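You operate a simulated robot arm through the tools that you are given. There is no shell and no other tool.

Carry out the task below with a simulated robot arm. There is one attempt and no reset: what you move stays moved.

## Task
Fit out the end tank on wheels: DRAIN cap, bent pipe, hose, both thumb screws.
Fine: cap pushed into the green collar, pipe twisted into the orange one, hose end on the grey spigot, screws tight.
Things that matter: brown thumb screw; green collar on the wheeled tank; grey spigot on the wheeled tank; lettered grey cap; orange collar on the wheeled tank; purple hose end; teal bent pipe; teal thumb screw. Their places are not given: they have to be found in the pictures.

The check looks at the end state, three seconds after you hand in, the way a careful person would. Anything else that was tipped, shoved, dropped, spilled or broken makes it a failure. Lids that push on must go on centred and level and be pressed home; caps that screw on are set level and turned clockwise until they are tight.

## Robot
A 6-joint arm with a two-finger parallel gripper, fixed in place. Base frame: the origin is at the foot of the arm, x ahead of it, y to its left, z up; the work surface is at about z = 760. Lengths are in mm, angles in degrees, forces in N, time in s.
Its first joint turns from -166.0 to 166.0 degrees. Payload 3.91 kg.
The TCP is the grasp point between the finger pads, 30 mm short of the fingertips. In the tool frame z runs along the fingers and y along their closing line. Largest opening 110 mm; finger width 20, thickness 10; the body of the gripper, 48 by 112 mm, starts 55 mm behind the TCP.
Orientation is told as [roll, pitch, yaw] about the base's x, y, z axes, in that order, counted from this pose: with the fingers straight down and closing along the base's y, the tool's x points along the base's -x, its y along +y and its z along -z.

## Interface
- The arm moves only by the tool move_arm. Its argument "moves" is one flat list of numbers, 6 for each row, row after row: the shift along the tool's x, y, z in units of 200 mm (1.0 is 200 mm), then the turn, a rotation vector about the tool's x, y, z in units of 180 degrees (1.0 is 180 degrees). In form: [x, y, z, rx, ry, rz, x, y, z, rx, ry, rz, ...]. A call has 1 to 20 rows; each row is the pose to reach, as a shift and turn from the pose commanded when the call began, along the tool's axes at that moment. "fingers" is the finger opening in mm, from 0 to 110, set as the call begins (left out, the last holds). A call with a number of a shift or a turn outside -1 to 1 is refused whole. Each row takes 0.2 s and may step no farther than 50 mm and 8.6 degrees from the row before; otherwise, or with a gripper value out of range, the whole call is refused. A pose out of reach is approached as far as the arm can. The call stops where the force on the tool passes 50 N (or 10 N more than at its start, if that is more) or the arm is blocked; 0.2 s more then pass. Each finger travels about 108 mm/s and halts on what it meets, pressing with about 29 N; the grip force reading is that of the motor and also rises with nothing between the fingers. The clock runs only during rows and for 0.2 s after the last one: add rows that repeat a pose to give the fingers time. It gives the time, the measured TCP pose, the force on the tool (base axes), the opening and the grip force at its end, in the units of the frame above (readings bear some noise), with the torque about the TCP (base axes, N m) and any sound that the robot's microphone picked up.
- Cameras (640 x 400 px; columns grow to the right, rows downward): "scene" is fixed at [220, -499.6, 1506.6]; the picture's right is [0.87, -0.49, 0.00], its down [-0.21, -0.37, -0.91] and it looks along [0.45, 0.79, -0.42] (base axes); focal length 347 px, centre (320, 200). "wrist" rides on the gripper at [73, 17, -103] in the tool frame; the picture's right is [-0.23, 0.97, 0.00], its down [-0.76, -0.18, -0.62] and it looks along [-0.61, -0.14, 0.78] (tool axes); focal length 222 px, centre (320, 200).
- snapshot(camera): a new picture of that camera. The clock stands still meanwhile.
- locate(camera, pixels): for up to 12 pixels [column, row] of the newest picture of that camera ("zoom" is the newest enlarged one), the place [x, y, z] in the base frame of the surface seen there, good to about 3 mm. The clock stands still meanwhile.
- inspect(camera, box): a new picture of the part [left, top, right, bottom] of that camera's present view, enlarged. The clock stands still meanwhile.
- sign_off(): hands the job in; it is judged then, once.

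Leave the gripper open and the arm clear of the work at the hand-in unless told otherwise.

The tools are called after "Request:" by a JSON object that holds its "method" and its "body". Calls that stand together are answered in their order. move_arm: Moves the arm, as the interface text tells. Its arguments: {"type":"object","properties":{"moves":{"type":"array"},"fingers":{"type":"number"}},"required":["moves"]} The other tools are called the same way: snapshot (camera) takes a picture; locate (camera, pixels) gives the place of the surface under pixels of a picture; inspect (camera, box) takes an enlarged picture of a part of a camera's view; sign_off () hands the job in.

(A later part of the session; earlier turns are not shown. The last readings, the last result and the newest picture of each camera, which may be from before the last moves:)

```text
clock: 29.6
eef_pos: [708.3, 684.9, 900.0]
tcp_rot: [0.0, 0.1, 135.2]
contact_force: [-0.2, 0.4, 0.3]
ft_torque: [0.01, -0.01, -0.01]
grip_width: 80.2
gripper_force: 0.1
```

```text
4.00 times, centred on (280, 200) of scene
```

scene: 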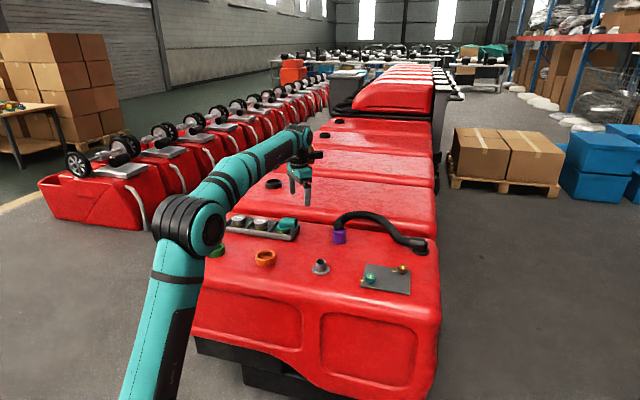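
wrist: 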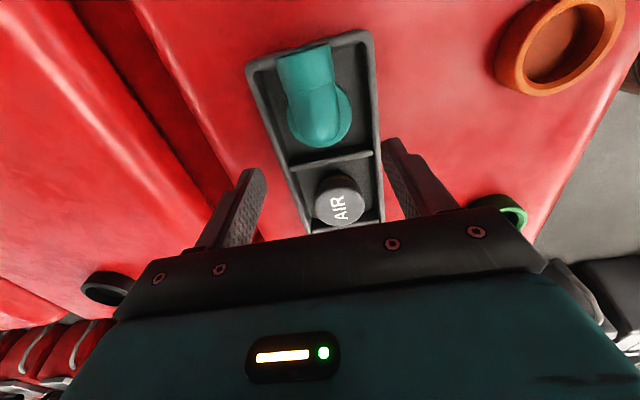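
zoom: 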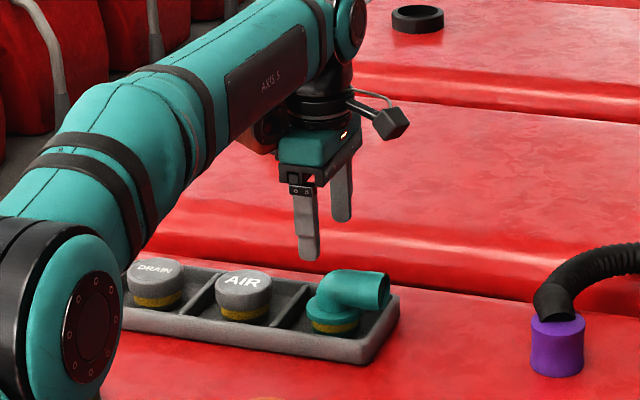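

The pose was reached. I'll enlarge the pipe to measure its axis direction and centre.

Request:
{"method": "inspect", "body": {"camera": "wrist", "box": [250, 30, 390, 160]}}

Request:
{"method": "locate", "body": {"camera": "wrist", "pixels": [[280, 52], [330, 45], [290, 95], [340, 92], [307, 65], [316, 105], [318, 147], [350, 118], [291, 130], [300, 85], [322, 80], [320, 125]]}}

```text
3.08 times, centred on (320, 95) of wrist
```

zoom: 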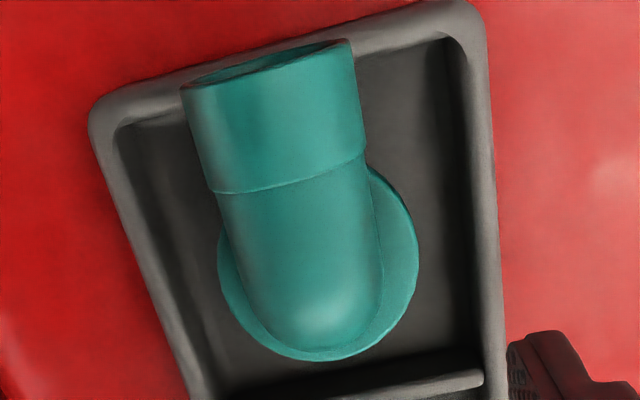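

```text
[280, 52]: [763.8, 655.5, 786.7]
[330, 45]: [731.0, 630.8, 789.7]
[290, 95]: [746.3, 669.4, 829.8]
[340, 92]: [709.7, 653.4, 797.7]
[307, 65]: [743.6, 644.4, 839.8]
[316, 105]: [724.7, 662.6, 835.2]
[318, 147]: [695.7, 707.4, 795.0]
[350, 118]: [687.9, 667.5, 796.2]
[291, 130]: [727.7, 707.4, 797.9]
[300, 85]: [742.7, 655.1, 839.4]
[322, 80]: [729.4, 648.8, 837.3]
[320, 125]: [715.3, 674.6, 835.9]
```

The pipe axis is about -46°, matching the tool, and the flange centre is about (709,682). I'll descend to TCP (715,676,832), which is 8 mm towards the outlet, with the tips just above the flange.

Request:
{"method": "move_arm", "body": {"moves": [0.0485, 0.0025, 0.1, 0, 0, 0, 0.0485, 0.0025, 0.2, 0, 0, 0, 0.0485, 0.0025, 0.28, 0, 0, 0, 0.0485, 0.0025, 0.34, 0, 0, 0, 0.0485, 0.0025, 0.34, 0, 0, 0]}}

Request:
{"method": "snapshot", "body": {"camera": "wrist"}}

Request:
{"method": "inspect", "body": {"camera": "scene", "box": [240, 180, 320, 240]}}

```text
clock: 30.8
eef_pos: [714.7, 675.9, 834.7]
tcp_rot: [-0.1, 0.0, 135.0]
contact_force: [0.3, -0.8, -1.1]
ft_torque: [0.02, -0.02, -0.01]
grip_width: 79.9
gripper_force: 0.0
```

```text
taken
```

wrist: 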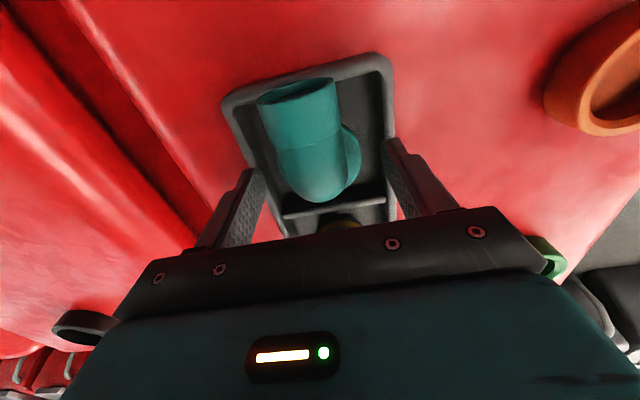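

```text
6.67 times, centred on (280, 210) of scene
```

zoom: 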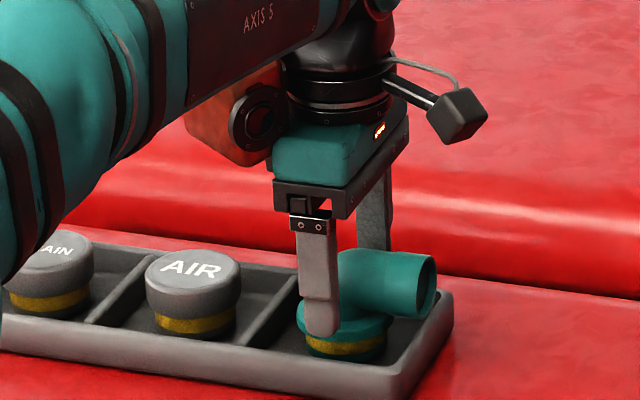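

The fingers straddle the elbow. I'll close on it.

Request:
{"method": "move_arm", "body": {"moves": [0, 0, 0, 0, 0, 0, 0, 0, 0, 0, 0, 0, 0, 0, 0, 0, 0, 0], "fingers": 20}}

Request:
{"method": "inspect", "body": {"camera": "scene", "box": [240, 180, 320, 240]}}

Request:
{"method": "inspect", "body": {"camera": "wrist", "box": [220, 60, 420, 220]}}

```text
clock: 31.6
eef_pos: [714.4, 676.6, 833.0]
tcp_rot: [-0.1, 0.2, 135.0]
contact_force: [0.2, -0.2, 1.3]
ft_torque: [0.02, 0.01, 0.04]
grip_width: 36.9
gripper_force: 29.3
```

```text
6.67 times, centred on (280, 210) of scene
```

zoom: 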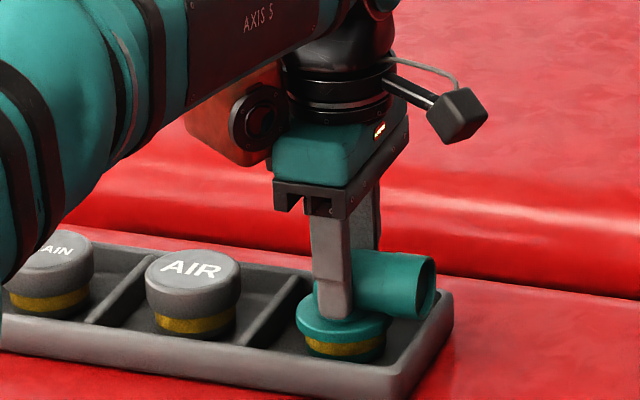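

```text
2.50 times, centred on (320, 140) of wrist
```

zoom: 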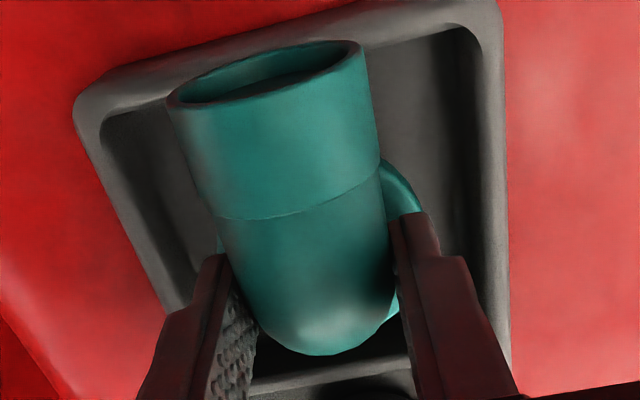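

The grip is at 36.9 mm. I'll lift straight up 70 mm.

Request:
{"method": "move_arm", "body": {"moves": [0, 0, -0.05, 0, 0, 0, 0, 0, -0.15, 0, 0, 0, 0, 0, -0.25, 0, 0, 0, 0, 0, -0.35, 0, 0, 0, 0, 0, -0.35, 0, 0, 0]}}

Request:
{"method": "inspect", "body": {"camera": "scene", "box": [240, 150, 320, 210]}}

Request:
{"method": "inspect", "body": {"camera": "wrist", "box": [220, 60, 420, 220]}}

```text
clock: 32.8
eef_pos: [716.9, 676.4, 903.5]
tcp_rot: [0.0, 0.1, 135.0]
contact_force: [0.5, -0.4, -1.0]
ft_torque: [-0.02, 0.0, 0.0]
grip_width: 36.6
gripper_force: 28.7
```

```text
6.67 times, centred on (280, 180) of scene
```

zoom: 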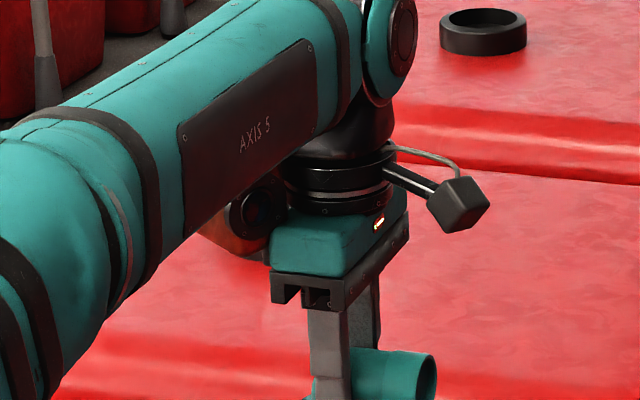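

```text
2.50 times, centred on (320, 140) of wrist
```

zoom: 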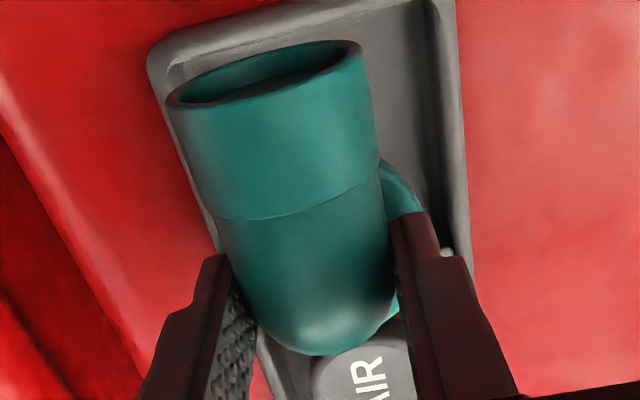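

The pipe is held level. I'll locate its flange from the scene camera to learn its offset from the TCP.

Request:
{"method": "inspect", "body": {"camera": "scene", "box": [255, 185, 319, 225]}}

```text
10.00 times, centred on (287, 205) of scene
```

zoom: 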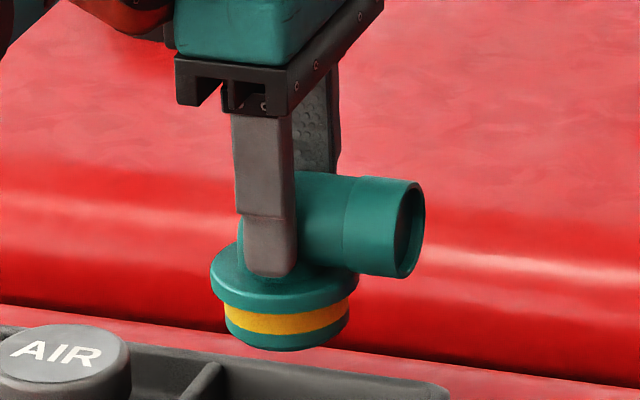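

Request:
{"method": "locate", "body": {"camera": "zoom", "pixels": [[213, 275], [356, 285], [283, 303], [283, 296], [230, 315], [347, 315], [287, 325], [287, 346], [240, 250], [270, 265], [400, 230], [370, 183]]}}

```text
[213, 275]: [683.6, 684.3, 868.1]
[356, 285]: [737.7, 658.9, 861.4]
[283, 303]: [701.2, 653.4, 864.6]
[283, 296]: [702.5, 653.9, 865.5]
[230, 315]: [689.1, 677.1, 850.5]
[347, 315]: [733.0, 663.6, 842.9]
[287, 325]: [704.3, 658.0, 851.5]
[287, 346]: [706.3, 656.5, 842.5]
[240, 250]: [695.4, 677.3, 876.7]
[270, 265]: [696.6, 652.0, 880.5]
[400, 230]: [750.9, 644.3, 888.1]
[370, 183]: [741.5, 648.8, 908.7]
```

The held flange centre comes out near (714,679), so I'll check this again when it is over the collar. First I'll measure the two collars more finely.

Request:
{"method": "inspect", "body": {"camera": "scene", "box": [249, 243, 281, 273]}}

Request:
{"method": "locate", "body": {"camera": "zoom", "pixels": [[190, 172], [445, 172], [318, 110], [318, 240], [230, 175], [405, 175], [318, 130], [318, 250], [318, 200], [200, 190], [440, 190], [318, 330]]}}

```text
13.33 times, centred on (265, 258) of scene
```

zoom: 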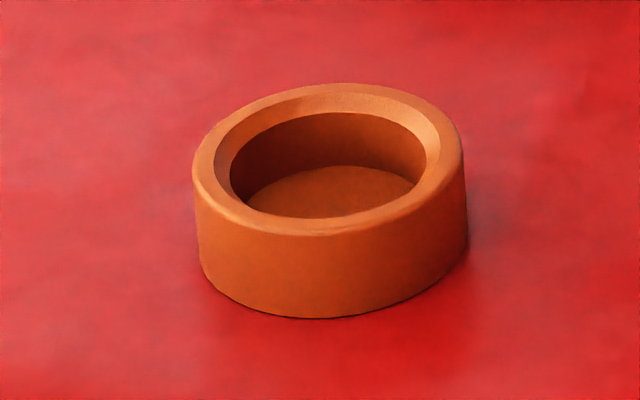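

```text
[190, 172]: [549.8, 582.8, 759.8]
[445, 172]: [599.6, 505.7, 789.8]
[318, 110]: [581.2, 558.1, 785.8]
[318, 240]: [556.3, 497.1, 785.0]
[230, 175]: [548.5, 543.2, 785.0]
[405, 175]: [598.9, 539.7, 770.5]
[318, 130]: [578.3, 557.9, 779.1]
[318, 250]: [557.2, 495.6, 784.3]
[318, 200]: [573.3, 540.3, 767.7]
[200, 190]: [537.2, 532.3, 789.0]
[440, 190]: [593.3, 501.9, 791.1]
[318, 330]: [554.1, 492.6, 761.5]
```

The collar centre is about (573,531), with a chamfered lead-in and its top at z 789. I'll carry the pipe above it, keeping yaw 135.

Request:
{"method": "move_arm", "body": {"moves": [0.0078, 0.196, 0, 0, 0, 0, 0.0156, 0.392, 0, 0, 0, 0, 0.0234, 0.588, 0, 0, 0, 0, 0.0312, 0.784, 0, 0, 0, 0, 0.039, 0.98, 0, 0, 0, 0]}}

Request:
{"method": "move_arm", "body": {"moves": [0, 0.0395, 0.05, 0, 0, 0, 0, 0.0395, 0.12, 0, 0, 0, 0, 0.0395, 0.12, 0, 0, 0]}}

Request:
{"method": "inspect", "body": {"camera": "scene", "box": [236, 218, 300, 274]}}

```text
clock: 34.0
eef_pos: [581.8, 530.0, 903.3]
tcp_rot: [-0.1, 0.1, 135.1]
contact_force: [0.3, -0.2, -1.7]
ft_torque: [-0.02, 0.04, -0.05]
grip_width: 36.9
gripper_force: 29.5
```

```text
clock: 34.8
eef_pos: [576.6, 525.1, 877.5]
tcp_rot: [-0.1, 0.1, 135.0]
contact_force: [-0.4, -0.6, -0.4]
ft_torque: [-0.01, 0.0, 0.02]
grip_width: 36.7
gripper_force: 29.2
```

```text
7.14 times, centred on (268, 246) of scene
```

zoom: 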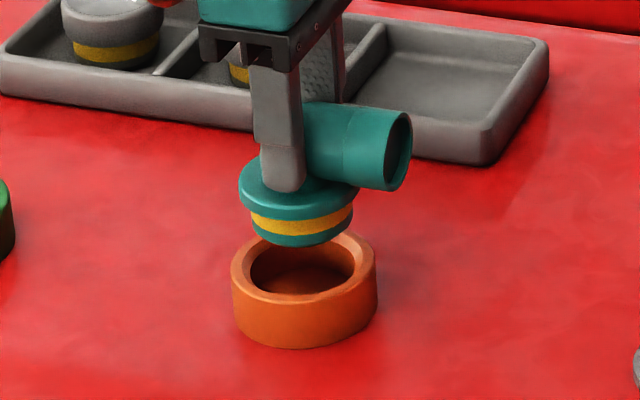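

Laterally the plug lines up with the collar once perspective is allowed for. I'll check the depth direction with locate.

Request:
{"method": "locate", "body": {"camera": "zoom", "pixels": [[300, 222], [300, 240], [300, 210], [296, 200], [304, 300], [304, 345], [240, 185], [357, 190], [254, 225], [350, 222], [233, 262], [375, 262]]}}

```text
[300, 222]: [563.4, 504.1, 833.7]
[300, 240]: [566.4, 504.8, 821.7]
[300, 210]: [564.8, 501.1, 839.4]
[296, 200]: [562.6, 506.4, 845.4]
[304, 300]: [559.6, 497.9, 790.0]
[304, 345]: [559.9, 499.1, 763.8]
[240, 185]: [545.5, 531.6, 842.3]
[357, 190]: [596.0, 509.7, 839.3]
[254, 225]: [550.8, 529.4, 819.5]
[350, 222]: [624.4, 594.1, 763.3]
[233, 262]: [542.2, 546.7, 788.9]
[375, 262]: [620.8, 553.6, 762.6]
```

The plug needs about 3.7 mm further from the camera, a shift of (1.2,3.5). I'll apply that, lower to just above the rim and look again.

Request:
{"method": "move_arm", "body": {"moves": [-0.008, -0.0166, 0, 0, 0, 0, -0.008, -0.0166, 0.07, 0, 0, 0, -0.008, -0.0166, 0.11, 0, 0, 0, -0.008, -0.0166, 0.11, 0, 0, 0]}}

Request:
{"method": "inspect", "body": {"camera": "scene", "box": [241, 228, 289, 270]}}

Request:
{"method": "inspect", "body": {"camera": "wrist", "box": [220, 60, 420, 220]}}

```text
clock: 35.8
eef_pos: [577.6, 529.7, 856.6]
tcp_rot: [-0.1, 0.1, 135.0]
contact_force: [0.0, 0.5, -0.7]
ft_torque: [0.01, -0.03, 0.0]
grip_width: 36.9
gripper_force: 29.0
```

```text
9.52 times, centred on (265, 249) of scene
```

zoom: 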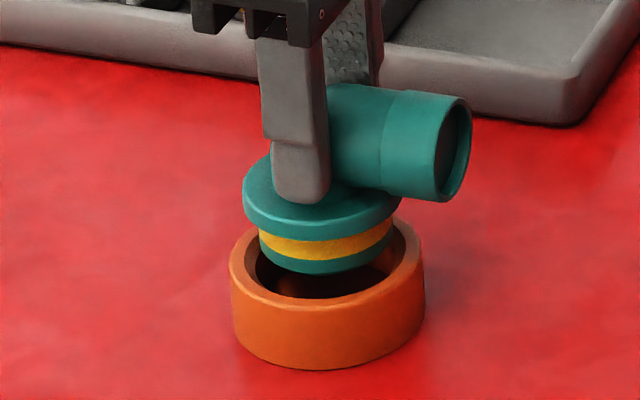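

```text
2.50 times, centred on (320, 140) of wrist
```

zoom: 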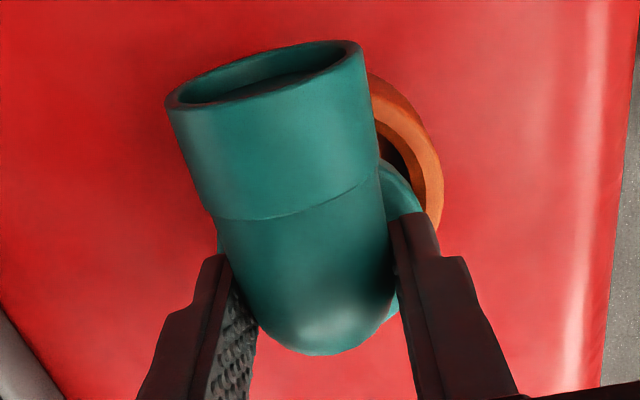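

I'll check the depth again with locate.

Request:
{"method": "locate", "body": {"camera": "zoom", "pixels": [[325, 250], [325, 262], [325, 270], [322, 222], [322, 230], [327, 304], [327, 310], [327, 340], [240, 255], [418, 245], [300, 292], [350, 290]]}}

```text
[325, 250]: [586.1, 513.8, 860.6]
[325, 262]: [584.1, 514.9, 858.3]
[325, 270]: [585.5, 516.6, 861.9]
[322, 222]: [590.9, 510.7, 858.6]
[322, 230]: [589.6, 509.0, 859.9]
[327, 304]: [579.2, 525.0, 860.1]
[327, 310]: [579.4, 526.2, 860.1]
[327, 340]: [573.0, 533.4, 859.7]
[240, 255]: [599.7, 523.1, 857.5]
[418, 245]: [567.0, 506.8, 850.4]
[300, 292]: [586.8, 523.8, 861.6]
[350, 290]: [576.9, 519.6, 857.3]
```

The zoom now refers to the wrist picture, so I'll retake the scene enlargement and locate in that.

Request:
{"method": "inspect", "body": {"camera": "scene", "box": [241, 228, 289, 270]}}

Request:
{"method": "locate", "body": {"camera": "zoom", "pixels": [[325, 250], [325, 262], [325, 270], [322, 222], [322, 230], [327, 304], [327, 315], [327, 340], [240, 255], [418, 245], [300, 290], [350, 288]]}}

```text
9.52 times, centred on (265, 249) of scene
```

zoom: 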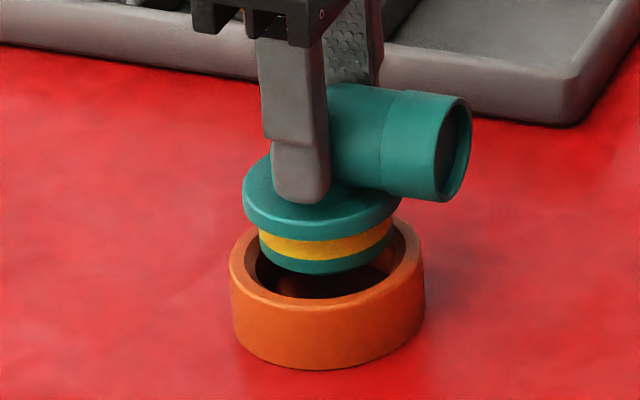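

```text
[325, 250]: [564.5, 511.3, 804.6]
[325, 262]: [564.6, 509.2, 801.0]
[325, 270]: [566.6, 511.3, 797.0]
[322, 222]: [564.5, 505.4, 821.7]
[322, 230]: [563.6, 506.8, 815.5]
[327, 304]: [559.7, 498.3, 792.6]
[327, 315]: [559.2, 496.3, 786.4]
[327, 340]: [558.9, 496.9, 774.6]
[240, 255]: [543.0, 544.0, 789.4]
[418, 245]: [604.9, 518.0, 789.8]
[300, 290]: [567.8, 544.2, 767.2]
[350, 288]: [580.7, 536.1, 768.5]
```

The estimates average to within about 1.5 mm. I'll shift back 1.2 mm and lower gently by 14 mm into the chamfer, watching the force.

Request:
{"method": "move_arm", "body": {"moves": [0.0025, 0.0053, 0.02, 0, 0, 0, 0.0025, 0.0053, 0.04, 0, 0, 0, 0.0025, 0.0053, 0.055, 0, 0, 0, 0.0025, 0.0053, 0.07, 0, 0, 0]}}

```text
clock: 36.8
eef_pos: [576.6, 527.7, 845.0]
tcp_rot: [-0.1, 0.1, 135.1]
contact_force: [-6.9, -12.0, 24.7]
ft_torque: [-0.29, 0.1, -0.07]
grip_width: 37.0
gripper_force: 28.7
```

The plug touches the far side of the chamfer, with force (-7,-12,+25) N. I'll shift (-1,-1.7) mm to let it centre.

Request:
{"method": "move_arm", "body": {"moves": [0.0025, 0.0095, -0.005, 0, 0, 0, 0.0025, 0.0095, 0, 0, 0, 0]}}

```text
clock: 37.4
eef_pos: [575.6, 527.4, 841.5]
tcp_rot: [0.0, 0.1, 135.0]
contact_force: [-1.5, -2.6, -1.4]
ft_torque: [-0.14, 0.08, 0.04]
grip_width: 36.6
gripper_force: 29.6
```

The force is gone, so the plug has slid in. I'll continue down 8 mm.

Request:
{"method": "move_arm", "body": {"moves": [0.0005, 0.001, 0.0125, 0, 0, 0, 0.0005, 0.002, 0.025, 0, 0, 0, 0.0005, 0.002, 0.0375, 0, 0, 0]}}

```text
clock: 38.2
eef_pos: [576.3, 527.8, 836.2]
tcp_rot: [-0.1, 0.0, 135.0]
contact_force: [6.8, 6.4, 26.4]
ft_torque: [0.01, -0.22, 0.03]
grip_width: 37.1
gripper_force: 29.1
```

At z 836 there is 26 N upward. I'll look at how far in it is.

Request:
{"method": "inspect", "body": {"camera": "scene", "box": [241, 228, 289, 270]}}

Request:
{"method": "locate", "body": {"camera": "zoom", "pixels": [[322, 262], [322, 270], [322, 276], [240, 235], [404, 235], [327, 304]]}}

```text
9.52 times, centred on (265, 249) of scene
```

zoom: 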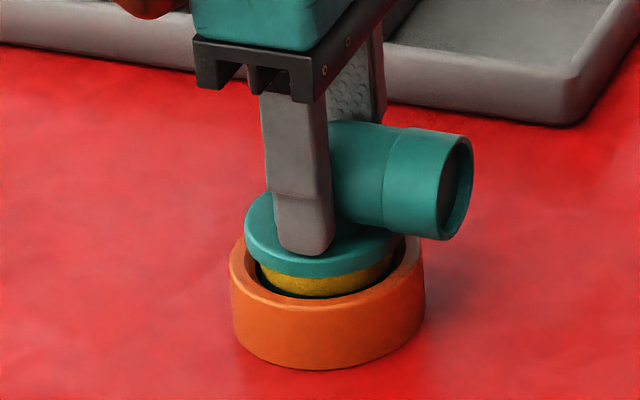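

```text
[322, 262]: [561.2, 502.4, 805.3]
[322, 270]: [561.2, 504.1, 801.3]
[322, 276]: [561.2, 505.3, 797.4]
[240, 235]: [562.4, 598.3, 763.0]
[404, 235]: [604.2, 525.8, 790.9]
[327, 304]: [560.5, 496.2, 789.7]
```

The flange is still about 8 mm above the rim. I'll start twisting clockwise about the collar axis with a light push to see whether it threads in.

Request:
{"method": "move_arm", "body": {"moves": [-0.0002, -0.0011, 0, 0, 0, 0.041667, -0.0008, 0.0018, 0, 0, 0, 0.083333, -0.0017, 0.0046, 0, 0, 0, 0.125, -0.003, 0.00725, 0, 0, 0, 0.166667]}}

Request:
{"method": "inspect", "body": {"camera": "scene", "box": [241, 228, 289, 270]}}

```text
clock: 39.2
eef_pos: [574.0, 526.8, 836.0]
tcp_rot: [-0.2, 0.0, 104.9]
contact_force: [4.8, -1.4, 19.3]
ft_torque: [-0.37, -0.39, 0.09]
grip_width: 36.8
gripper_force: 29.0
```

```text
9.52 times, centred on (265, 249) of scene
```

zoom: 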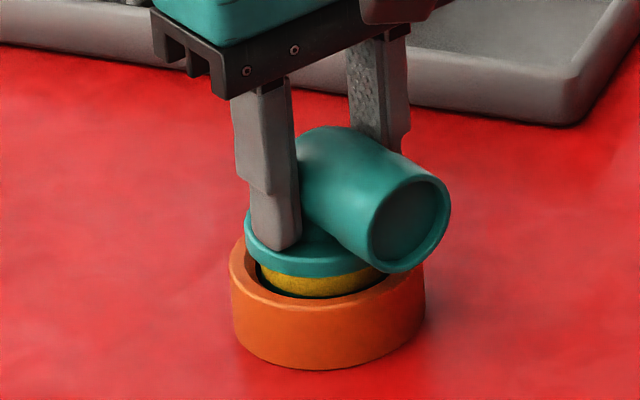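

It turns freely, but the flange is still high with 19 N of push. I'll twist another 30° with a little more downward push.

Request:
{"method": "move_arm", "body": {"moves": [-0.0002, 0.0029, 0.004, 0, 0, 0.041667, -0.0008, 0.0058, 0.007, 0, 0, 0.083333, -0.0017, 0.0086, 0.01, 0, 0, 0.125, -0.003, 0.01125, 0.012, 0, 0, 0.166667]}}

Request:
{"method": "inspect", "body": {"camera": "scene", "box": [241, 228, 289, 270]}}

```text
clock: 40.2
eef_pos: [571.7, 526.9, 832.9]
tcp_rot: [-0.1, 0.1, 74.9]
contact_force: [-0.5, 0.2, -1.3]
ft_torque: [-0.02, -0.01, -0.01]
grip_width: 36.8
gripper_force: 28.6
```

```text
9.52 times, centred on (265, 249) of scene
```

zoom: 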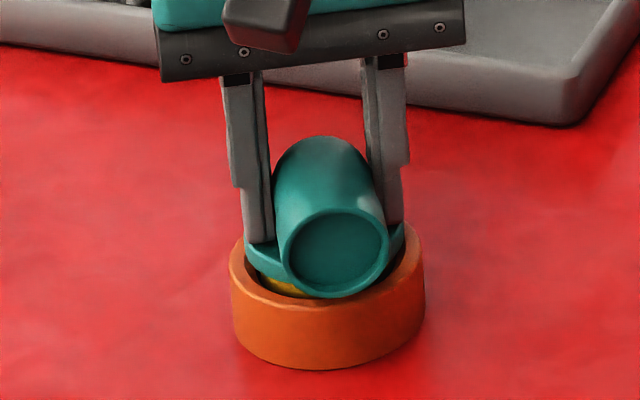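

It dropped and the force is zero. I'll continue twisting 30° with about 3 mm more downward.

Request:
{"method": "move_arm", "body": {"moves": [-0.0002, 0.0029, 0.005, 0, 0, 0.041667, -0.0008, 0.0058, 0.009, 0, 0, 0.083333, -0.0017, 0.0086, 0.013, 0, 0, 0.125, -0.003, 0.01125, 0.016, 0, 0, 0.166667]}}

Request:
{"method": "inspect", "body": {"camera": "scene", "box": [241, 228, 289, 270]}}

```text
clock: 41.2
eef_pos: [572.1, 527.2, 830.5]
tcp_rot: [-0.2, -0.1, 44.9]
contact_force: [0.2, -0.1, -0.8]
ft_torque: [-0.02, 0.0, 0.0]
grip_width: 36.8
gripper_force: 29.0
```

```text
9.52 times, centred on (265, 249) of scene
```

zoom: 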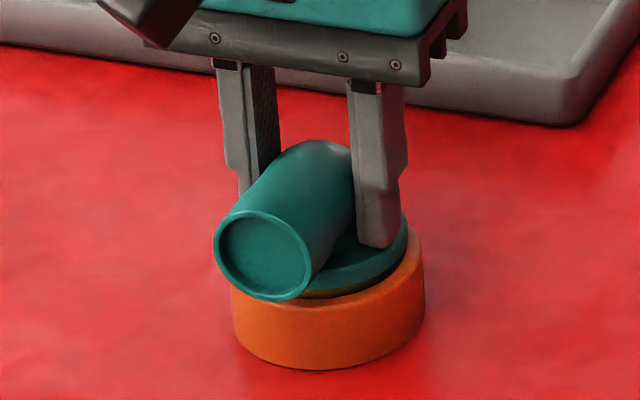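

The forces are still near zero, with only a sliver of yellow left visible. I'll push straight down a few mm to find the seat.

Request:
{"method": "move_arm", "body": {"moves": [0, 0, 0.006, 0, 0, 0, 0, 0, 0.012, 0, 0, 0, 0, 0, 0.018, 0, 0, 0]}}

Request:
{"method": "inspect", "body": {"camera": "scene", "box": [241, 228, 289, 270]}}

```text
clock: 42.0
eef_pos: [570.2, 527.4, 828.3]
tcp_rot: [-0.1, -0.3, 44.8]
contact_force: [4.2, 6.5, 7.2]
ft_torque: [-0.31, 0.36, 0.01]
grip_width: 36.7
gripper_force: 28.8
```

```text
9.52 times, centred on (265, 249) of scene
```

zoom: 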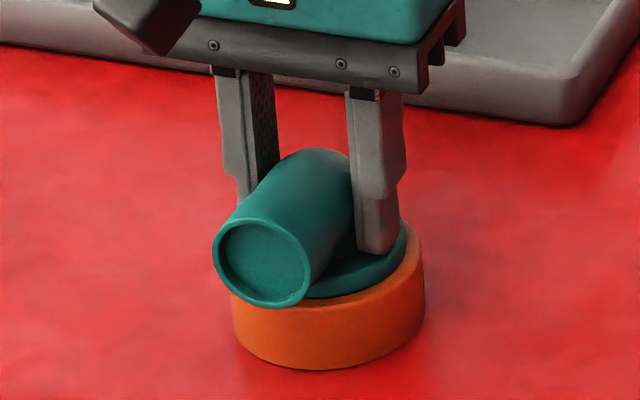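

It is nearly seated. I'll twist another 30° clockwise with slightly more push and watch the torque.

Request:
{"method": "move_arm", "body": {"moves": [-0.0042, 0.0036, 0.004, 0, 0, 0.041667, -0.0048, 0.0065, 0.007, 0, 0, 0.083333, -0.0057, 0.0093, 0.009, 0, 0, 0.125, -0.007, 0.012, 0.01, 0, 0, 0.166667]}}

Request:
{"method": "inspect", "body": {"camera": "scene", "box": [241, 228, 289, 270]}}

```text
clock: 42.9
eef_pos: [573.8, 528.4, 826.8]
tcp_rot: [-0.1, -0.6, 21.9]
contact_force: [31.6, -22.3, 1.9]
ft_torque: [-0.69, -0.23, 0.69]
grip_width: 43.2
gripper_force: 29.4
stopped in row 4: the force on the tool passed its limit at 56 N (the readings are from after the stop); the commanded pose is now the measured one
```

```text
9.52 times, centred on (265, 249) of scene
```

zoom: 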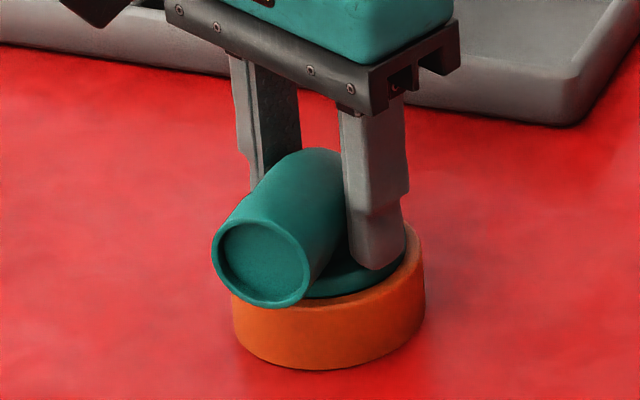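

The pipe stayed still while the gripper turned on it, with torque 0.69 N·m, so it is tight after about 90°. I'll release and rise straight up.

Request:
{"method": "move_arm", "body": {"moves": [0, 0, 0, 0, 0, 0, 0, 0, 0, 0, 0, 0, 0, 0, -0.02, 0, 0, 0, 0, 0, -0.1, 0, 0, 0, 0, 0, -0.3, 0, 0, 0, 0, 0, -0.5, 0, 0, 0], "fingers": 85}}

Request:
{"method": "inspect", "body": {"camera": "scene", "box": [241, 228, 289, 270]}}

Request:
{"method": "snapshot", "body": {"camera": "wrist"}}

```text
clock: 44.3
eef_pos: [569.6, 530.8, 924.8]
tcp_rot: [-0.1, -0.4, 22.1]
contact_force: [1.1, 0.3, -0.9]
ft_torque: [-0.05, 0.03, 0.02]
grip_width: 85.0
gripper_force: 0.0
```

```text
9.52 times, centred on (265, 249) of scene
```

zoom: 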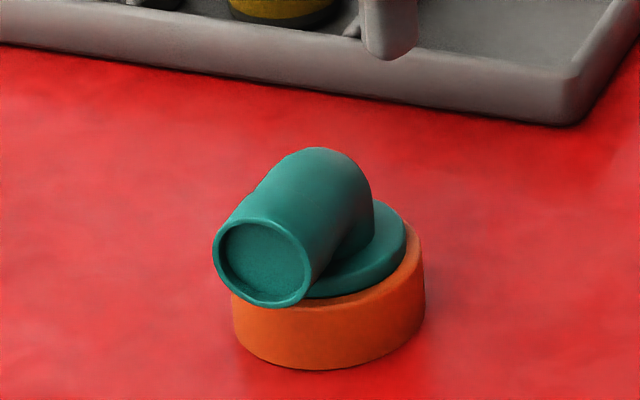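

```text
taken
```

wrist: 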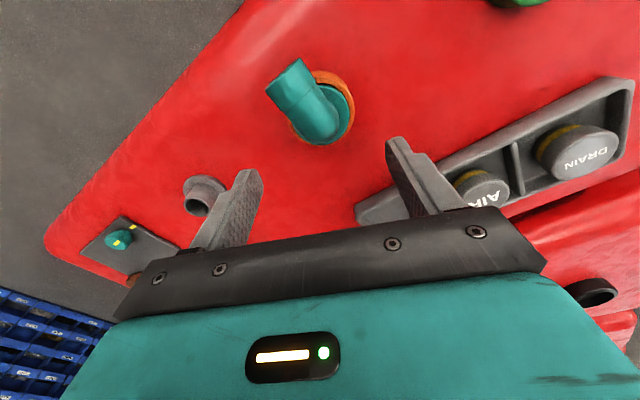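

I'll check the pipe's seating from the wrist view at (315,105).

Request:
{"method": "inspect", "body": {"camera": "wrist", "box": [255, 50, 375, 155]}}

Request:
{"method": "locate", "body": {"camera": "zoom", "pixels": [[455, 200], [440, 250], [400, 140], [350, 130], [225, 235], [300, 330], [490, 180], [400, 300], [470, 260], [330, 95], [180, 60], [210, 300]]}}

```text
3.81 times, centred on (315, 102) of wrist
```

zoom: 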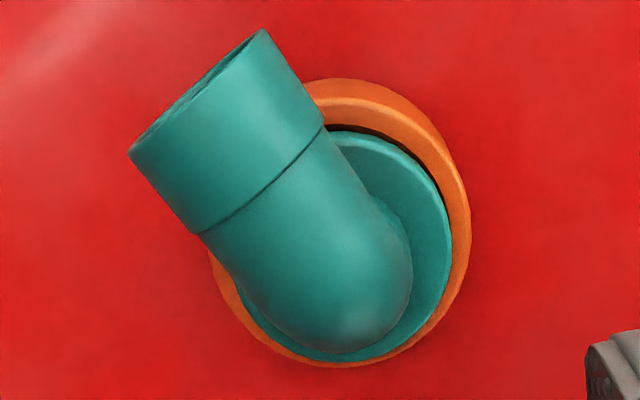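

```text
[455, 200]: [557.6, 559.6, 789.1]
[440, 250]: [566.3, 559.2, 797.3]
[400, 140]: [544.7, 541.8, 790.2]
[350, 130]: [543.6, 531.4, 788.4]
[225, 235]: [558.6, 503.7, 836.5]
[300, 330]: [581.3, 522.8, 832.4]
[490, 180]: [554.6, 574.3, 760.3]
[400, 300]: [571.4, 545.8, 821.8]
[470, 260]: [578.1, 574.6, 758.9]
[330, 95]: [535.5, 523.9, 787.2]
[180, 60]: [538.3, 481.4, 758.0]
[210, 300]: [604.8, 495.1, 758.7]
```

I'll check the flange level at several points of its top face.

Request:
{"method": "locate", "body": {"camera": "zoom", "pixels": [[430, 210], [390, 170], [355, 150], [425, 290], [385, 343], [435, 240], [410, 185], [345, 140]]}}

Request:
{"method": "inspect", "body": {"camera": "scene", "box": [249, 243, 281, 273]}}

```text
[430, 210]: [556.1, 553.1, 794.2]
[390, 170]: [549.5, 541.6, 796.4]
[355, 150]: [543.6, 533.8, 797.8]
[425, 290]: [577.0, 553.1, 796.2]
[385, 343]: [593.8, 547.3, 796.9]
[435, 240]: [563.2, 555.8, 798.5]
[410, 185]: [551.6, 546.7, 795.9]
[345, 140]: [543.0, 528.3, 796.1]
```

```text
13.33 times, centred on (265, 258) of scene
```

zoom: 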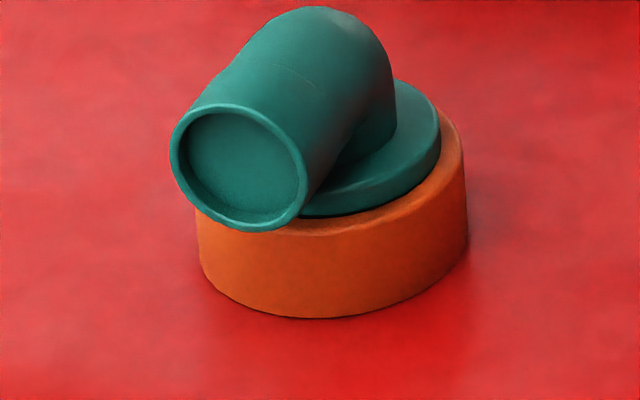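

The pipe flange is level at about z 796.5 all around and centred. Next is the DRAIN cap. It's about 999 mm out, so I'll approach with the fingers tilted 15° outward, first moving towards the tray at yaw 45.

Request:
{"method": "move_arm", "body": {"moves": [-0.0652, 0.1993, -0.005, -0.0001, 0.0006, -0.02544, -0.1304, 0.3986, -0.01, -0.0002, 0.0011, -0.05088, -0.1956, 0.598, -0.015, -0.0004, 0.0017, -0.07632, -0.2608, 0.7973, -0.02, -0.0005, 0.0022, -0.10176, -0.326, 0.9966, -0.025, -0.0006, 0.0028, -0.1272], "fingers": 66}}

Request:
{"method": "move_arm", "body": {"moves": [-0.0837, 0.063, 0.02, 0, -0.0208, 0, -0.1673, 0.126, 0.06, 0, -0.0417, 0, -0.251, 0.189, 0.1, 0, -0.0625, 0, -0.3345, 0.252, 0.15, 0, -0.08333, 0]}}

Request:
{"method": "snapshot", "body": {"camera": "wrist"}}

Request:
{"method": "snapshot", "body": {"camera": "scene"}}

```text
clock: 45.5
eef_pos: [557.6, 741.1, 931.4]
tcp_rot: [0.0, 0.2, 45.0]
contact_force: [-0.1, -0.6, 1.2]
ft_torque: [0.11, -0.01, 0.01]
grip_width: 66.1
gripper_force: 0.0
```

```text
clock: 46.5
eef_pos: [568.1, 821.6, 901.6]
tcp_rot: [-0.1, -15.0, 45.0]
contact_force: [0.0, 0.5, 1.3]
ft_torque: [-0.01, 0.01, -0.01]
grip_width: 66.0
gripper_force: 0.1
```

```text
taken
```

wrist: 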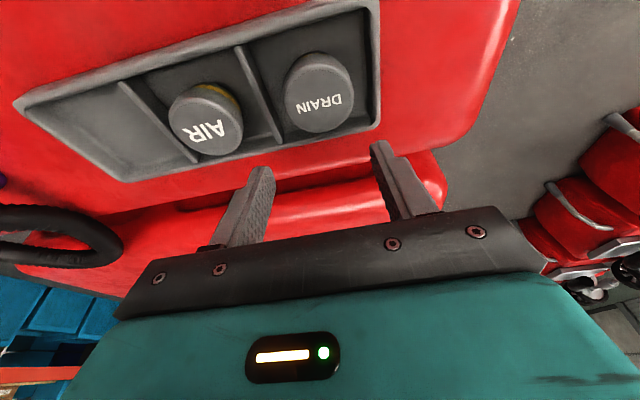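

```text
taken
```

scene: 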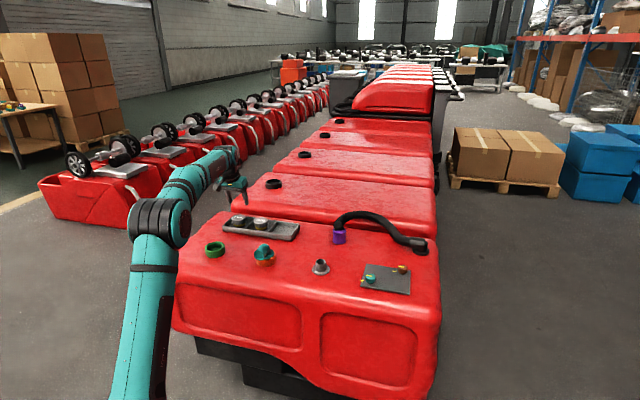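

The hover was reached with the tilt. I'll measure the DRAIN cap here.

Request:
{"method": "inspect", "body": {"camera": "wrist", "box": [250, 20, 390, 150]}}

Request:
{"method": "locate", "body": {"camera": "wrist", "pixels": [[319, 92], [287, 95], [352, 88], [317, 56], [322, 130], [290, 75], [348, 112], [302, 122], [340, 66], [370, 100], [255, 80], [330, 140]]}}

```text
3.08 times, centred on (320, 85) of wrist
```

zoom: 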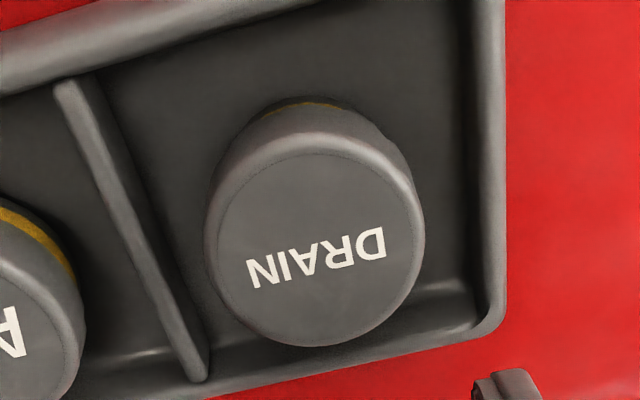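

```text
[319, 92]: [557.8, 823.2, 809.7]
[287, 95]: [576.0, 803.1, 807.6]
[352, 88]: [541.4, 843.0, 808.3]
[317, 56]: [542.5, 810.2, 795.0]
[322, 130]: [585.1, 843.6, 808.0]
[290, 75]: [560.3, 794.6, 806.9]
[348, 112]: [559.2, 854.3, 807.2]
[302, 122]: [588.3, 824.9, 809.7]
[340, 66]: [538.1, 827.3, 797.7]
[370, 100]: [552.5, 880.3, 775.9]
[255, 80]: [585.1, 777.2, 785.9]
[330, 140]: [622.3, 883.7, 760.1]
```

The cap centre is about (565.5,824). I'll descend vertically with the tilt held to TCP (562,820.6,818), so the pads meet the cap rim with the tips just at tray-wall height.

Request:
{"method": "move_arm", "body": {"moves": [0.0239, 0.0113, -0.0064, 0, 0, 0, 0.0613, 0.0113, 0.1331, 0, 0, 0, 0.0987, 0.0113, 0.2726, 0, 0, 0, 0.1179, 0.0113, 0.3443, 0, 0, 0, 0.1308, 0.0113, 0.3921, 0, 0, 0, 0.1308, 0.0113, 0.3921, 0, 0, 0]}}

Request:
{"method": "snapshot", "body": {"camera": "wrist"}}

Request:
{"method": "inspect", "body": {"camera": "scene", "box": [210, 190, 290, 240]}}

```text
clock: 47.9
eef_pos: [563.4, 820.9, 818.6]
tcp_rot: [0.1, -14.9, 45.1]
contact_force: [0.7, 0.5, -0.6]
ft_torque: [0.0, -0.04, -0.01]
grip_width: 65.9
gripper_force: 0.0
```

```text
taken
```

wrist: 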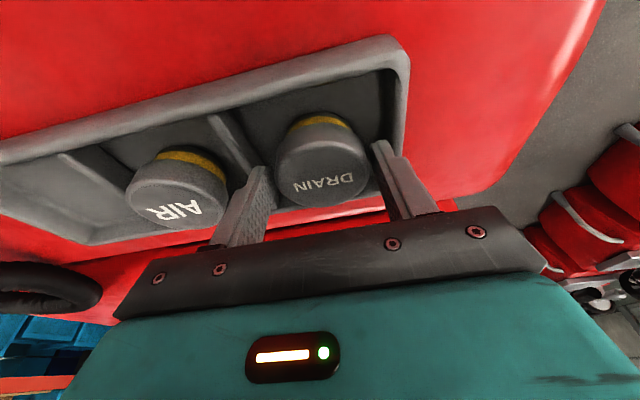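

```text
8.00 times, centred on (250, 215) of scene
```

zoom: 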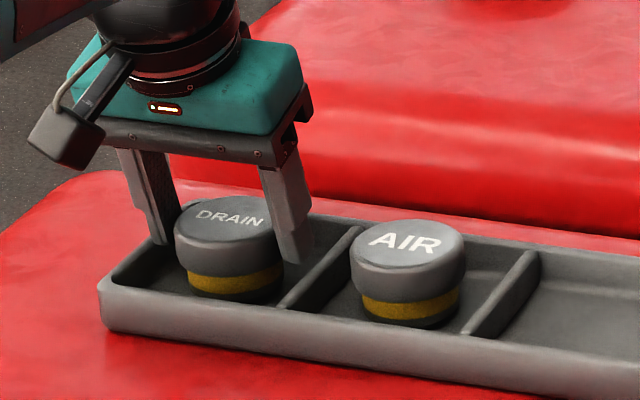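

The fingers straddle the cap cleanly. I'll close.

Request:
{"method": "move_arm", "body": {"moves": [0, 0, 0, 0, 0, 0, 0, 0, 0, 0, 0, 0, 0, 0, 0, 0, 0, 0], "fingers": 30}}

Request:
{"method": "inspect", "body": {"camera": "scene", "box": [210, 190, 290, 240]}}

Request:
{"method": "inspect", "body": {"camera": "wrist", "box": [220, 80, 420, 240]}}

```text
clock: 48.7
eef_pos: [562.7, 820.3, 819.5]
tcp_rot: [0.1, -14.9, 45.0]
contact_force: [-0.2, 1.5, 0.0]
ft_torque: [0.01, 0.04, 0.01]
grip_width: 57.8
gripper_force: 28.9
```

```text
8.00 times, centred on (250, 215) of scene
```

zoom: 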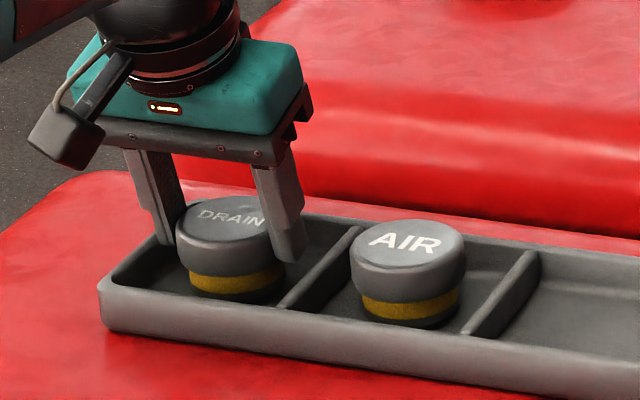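

```text
2.50 times, centred on (320, 160) of wrist
```

zoom: 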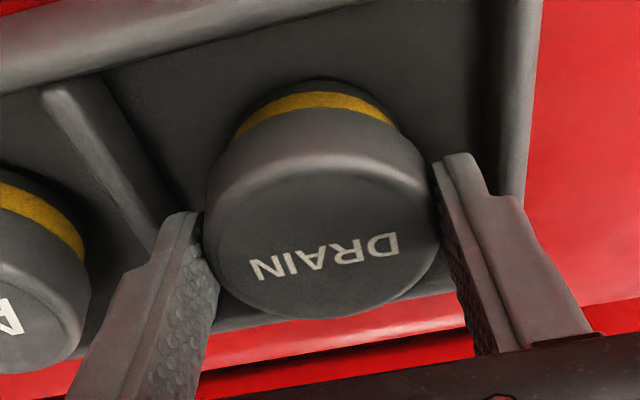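

The grip is at 57.8 mm. I'll lift vertically 75 mm with the tilt held.

Request:
{"method": "move_arm", "body": {"moves": [-0.0129, 0, -0.0483, 0, 0, 0, -0.0388, 0, -0.1449, 0, 0, 0, -0.068, 0, -0.2536, 0, 0, 0, -0.0971, 0, -0.3623, 0, 0, 0, -0.0971, 0, -0.3623, 0, 0, 0]}}

Request:
{"method": "inspect", "body": {"camera": "scene", "box": [210, 170, 290, 220]}}

Request:
{"method": "inspect", "body": {"camera": "wrist", "box": [220, 80, 420, 240]}}

```text
clock: 49.9
eef_pos: [563.3, 820.8, 895.6]
tcp_rot: [0.0, -15.0, 45.0]
contact_force: [0.0, 0.2, -0.8]
ft_torque: [-0.01, 0.02, 0.04]
grip_width: 58.2
gripper_force: 29.0
```

```text
8.00 times, centred on (250, 195) of scene
```

zoom: 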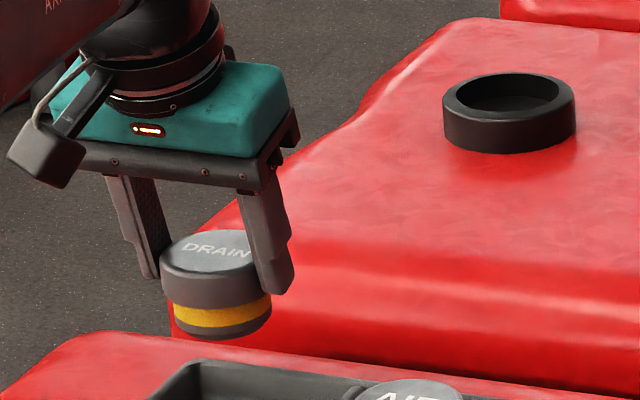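

```text
2.50 times, centred on (320, 160) of wrist
```

zoom: 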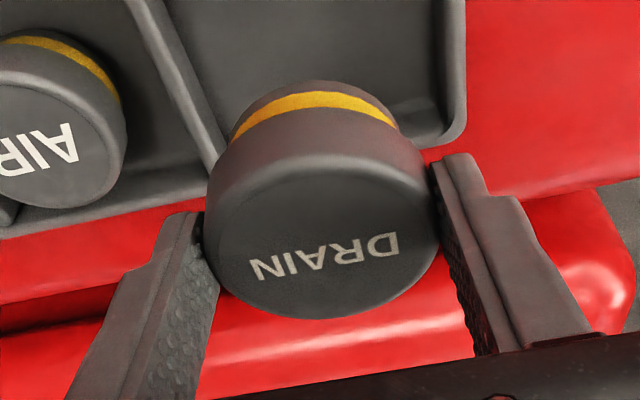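

The cap is held and hasn't tilted. I'll measure the green collar finely before carrying the cap there.

Request:
{"method": "inspect", "body": {"camera": "scene", "box": [198, 235, 230, 265]}}

Request:
{"method": "locate", "body": {"camera": "zoom", "pixels": [[200, 190], [440, 190], [318, 110], [318, 240], [230, 175], [318, 250], [318, 200], [318, 260], [318, 300], [260, 110], [380, 110], [420, 220]]}}

```text
13.33 times, centred on (214, 250) of scene
```

zoom: 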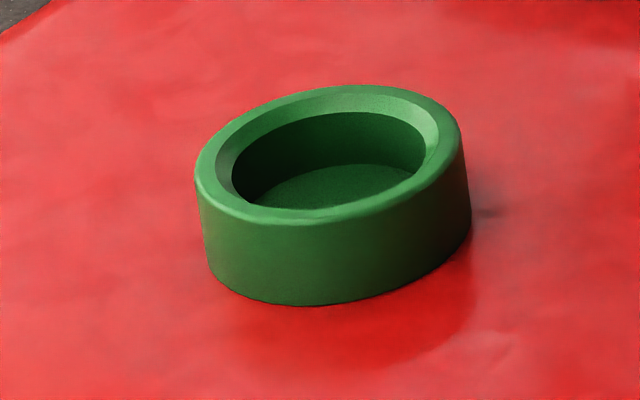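

```text
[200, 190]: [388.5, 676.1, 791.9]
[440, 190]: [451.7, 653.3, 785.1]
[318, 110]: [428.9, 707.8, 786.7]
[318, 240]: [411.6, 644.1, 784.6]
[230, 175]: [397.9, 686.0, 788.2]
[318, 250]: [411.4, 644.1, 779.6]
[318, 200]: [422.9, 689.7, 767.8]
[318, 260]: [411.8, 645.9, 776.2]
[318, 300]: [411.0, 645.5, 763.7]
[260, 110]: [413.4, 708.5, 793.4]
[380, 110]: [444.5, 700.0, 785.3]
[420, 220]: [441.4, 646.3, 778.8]
```

The green collar centre is about (425.5,680). I'll carry the cap over it with the tilt held.

Request:
{"method": "move_arm", "body": {"moves": [0.194, -0.0028, -0.052, 0, 0, 0, 0.388, -0.0056, -0.104, 0, 0, 0, 0.582, -0.0085, -0.156, 0, 0, 0, 0.776, -0.0113, -0.208, 0, 0, 0, 0.97, -0.0141, -0.26, 0, 0, 0, 0.97, -0.0141, -0.26, 0, 0, 0]}}

Request:
{"method": "inspect", "body": {"camera": "scene", "box": [180, 205, 244, 265]}}

```text
clock: 51.3
eef_pos: [420.7, 676.1, 892.5]
tcp_rot: [0.1, -14.9, 45.0]
contact_force: [-0.1, -0.1, -1.1]
ft_torque: [-0.03, 0.01, 0.02]
grip_width: 58.3
gripper_force: 29.3
```

```text
6.67 times, centred on (212, 235) of scene
```

zoom: 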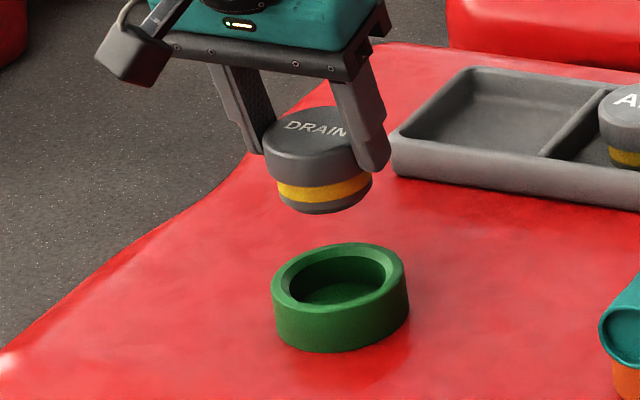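

I'll lower vertically 42 mm and compare the cap with the collar.

Request:
{"method": "move_arm", "body": {"moves": [0.018, 0, 0.0676, 0, 0, 0, 0.036, 0, 0.1352, 0, 0, 0, 0.0544, 0, 0.203, 0, 0, 0, 0.0544, 0, 0.203, 0, 0, 0]}}

Request:
{"method": "inspect", "body": {"camera": "scene", "box": [190, 222, 238, 264]}}

Request:
{"method": "locate", "body": {"camera": "zoom", "pixels": [[320, 205], [320, 215], [320, 230], [320, 185], [320, 170], [320, 280], [320, 310], [250, 200], [390, 195], [320, 120], [290, 110], [350, 130]]}}

```text
clock: 52.3
eef_pos: [421.7, 676.9, 852.0]
tcp_rot: [0.0, -15.0, 44.9]
contact_force: [-0.1, -0.2, -0.5]
ft_torque: [-0.04, -0.01, -0.02]
grip_width: 58.0
gripper_force: 29.4
```

```text
9.52 times, centred on (214, 243) of scene
```

zoom: 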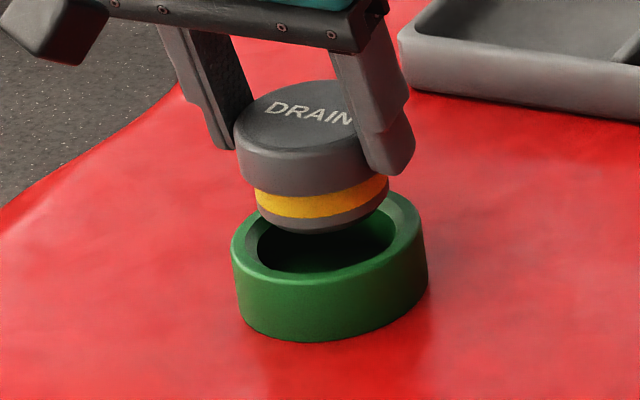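

```text
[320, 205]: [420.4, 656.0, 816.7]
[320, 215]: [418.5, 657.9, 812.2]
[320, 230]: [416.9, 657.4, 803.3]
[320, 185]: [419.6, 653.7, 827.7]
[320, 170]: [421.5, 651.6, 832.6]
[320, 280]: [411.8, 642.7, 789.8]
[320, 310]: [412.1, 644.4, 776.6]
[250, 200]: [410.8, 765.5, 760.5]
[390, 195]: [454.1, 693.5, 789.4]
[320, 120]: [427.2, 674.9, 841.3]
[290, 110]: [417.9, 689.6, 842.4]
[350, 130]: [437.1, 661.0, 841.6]
```

The cap top is level at about z 841.7. Laterally it's aligned, but it sits about 3.3 mm too far from the camera. I'll correct that and lower 17 mm to touch the chamfer.

Request:
{"method": "move_arm", "body": {"moves": [0.013, -0.0095, -0.0035, 0, 0, 0, 0.0208, -0.0095, 0.0255, 0, 0, 0, 0.0272, -0.0095, 0.0496, 0, 0, 0, 0.0311, -0.0095, 0.0641, 0, 0, 0, 0.035, -0.0095, 0.0785, 0, 0, 0]}}

Request:
{"method": "inspect", "body": {"camera": "scene", "box": [190, 222, 238, 264]}}

```text
clock: 53.5
eef_pos: [422.1, 672.9, 835.5]
tcp_rot: [0.0, -14.9, 45.0]
contact_force: [-0.6, -0.4, -0.1]
ft_torque: [0.01, 0.03, -0.01]
grip_width: 58.1
gripper_force: 29.0
```

```text
9.52 times, centred on (214, 243) of scene
```

zoom: 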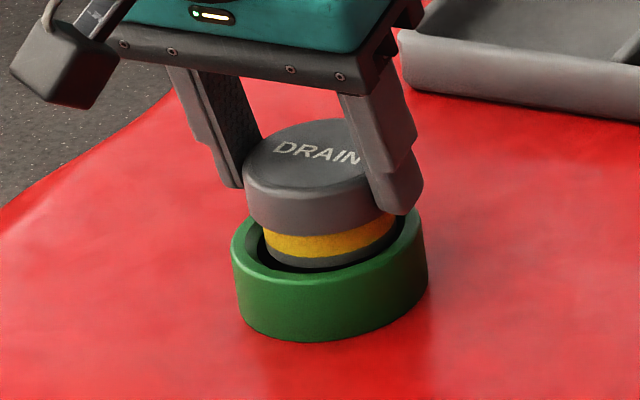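

It is entering cleanly with no contact force. I'll lower another 10 mm, stopping before the fingertips could touch the collar rim.

Request:
{"method": "move_arm", "body": {"moves": [0.0039, 0, 0.0145, 0, 0, 0, 0.0078, 0, 0.029, 0, 0, 0, 0.0104, 0, 0.0386, 0, 0, 0, 0.0129, 0, 0.0483, 0, 0, 0]}}

Request:
{"method": "inspect", "body": {"camera": "scene", "box": [190, 222, 238, 264]}}

```text
clock: 54.5
eef_pos: [421.4, 672.8, 825.4]
tcp_rot: [0.0, -15.0, 45.0]
contact_force: [-5.4, 3.5, -1.0]
ft_torque: [0.12, 0.31, 0.08]
grip_width: 57.9
gripper_force: 29.4
```

```text
9.52 times, centred on (214, 243) of scene
```

zoom: 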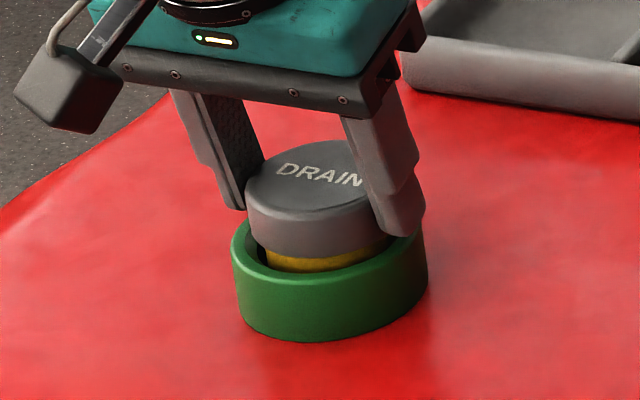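

The cap is 10 mm deep with only slight side force. I'll lower 3 mm more with a small relief.

Request:
{"method": "move_arm", "body": {"moves": [0.002, 0.003, 0.007, 0, 0, 0, 0.004, 0.003, 0.0145, 0, 0, 0, 0.004, 0.003, 0.0145, 0, 0, 0]}}

Request:
{"method": "inspect", "body": {"camera": "scene", "box": [190, 222, 238, 264]}}

Request:
{"method": "locate", "body": {"camera": "zoom", "pixels": [[280, 160], [320, 175], [330, 160], [300, 190], [280, 190], [325, 200], [310, 225], [310, 250], [320, 280]]}}

```text
clock: 55.3
eef_pos: [421.5, 673.2, 822.2]
tcp_rot: [0.0, -14.8, 45.0]
contact_force: [-5.8, 3.9, 1.3]
ft_torque: [0.18, 0.22, 0.12]
grip_width: 58.0
gripper_force: 29.1
```

```text
9.52 times, centred on (214, 243) of scene
```

zoom: 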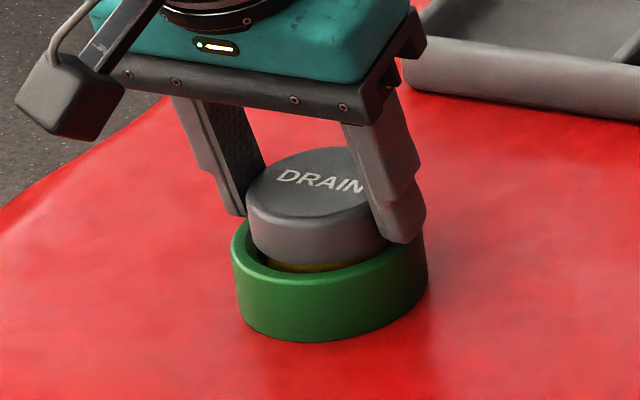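

```text
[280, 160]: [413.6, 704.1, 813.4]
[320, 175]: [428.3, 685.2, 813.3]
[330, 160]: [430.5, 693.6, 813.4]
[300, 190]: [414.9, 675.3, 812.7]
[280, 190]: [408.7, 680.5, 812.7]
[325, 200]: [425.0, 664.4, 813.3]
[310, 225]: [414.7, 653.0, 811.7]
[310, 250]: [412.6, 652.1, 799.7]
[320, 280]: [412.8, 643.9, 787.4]
```

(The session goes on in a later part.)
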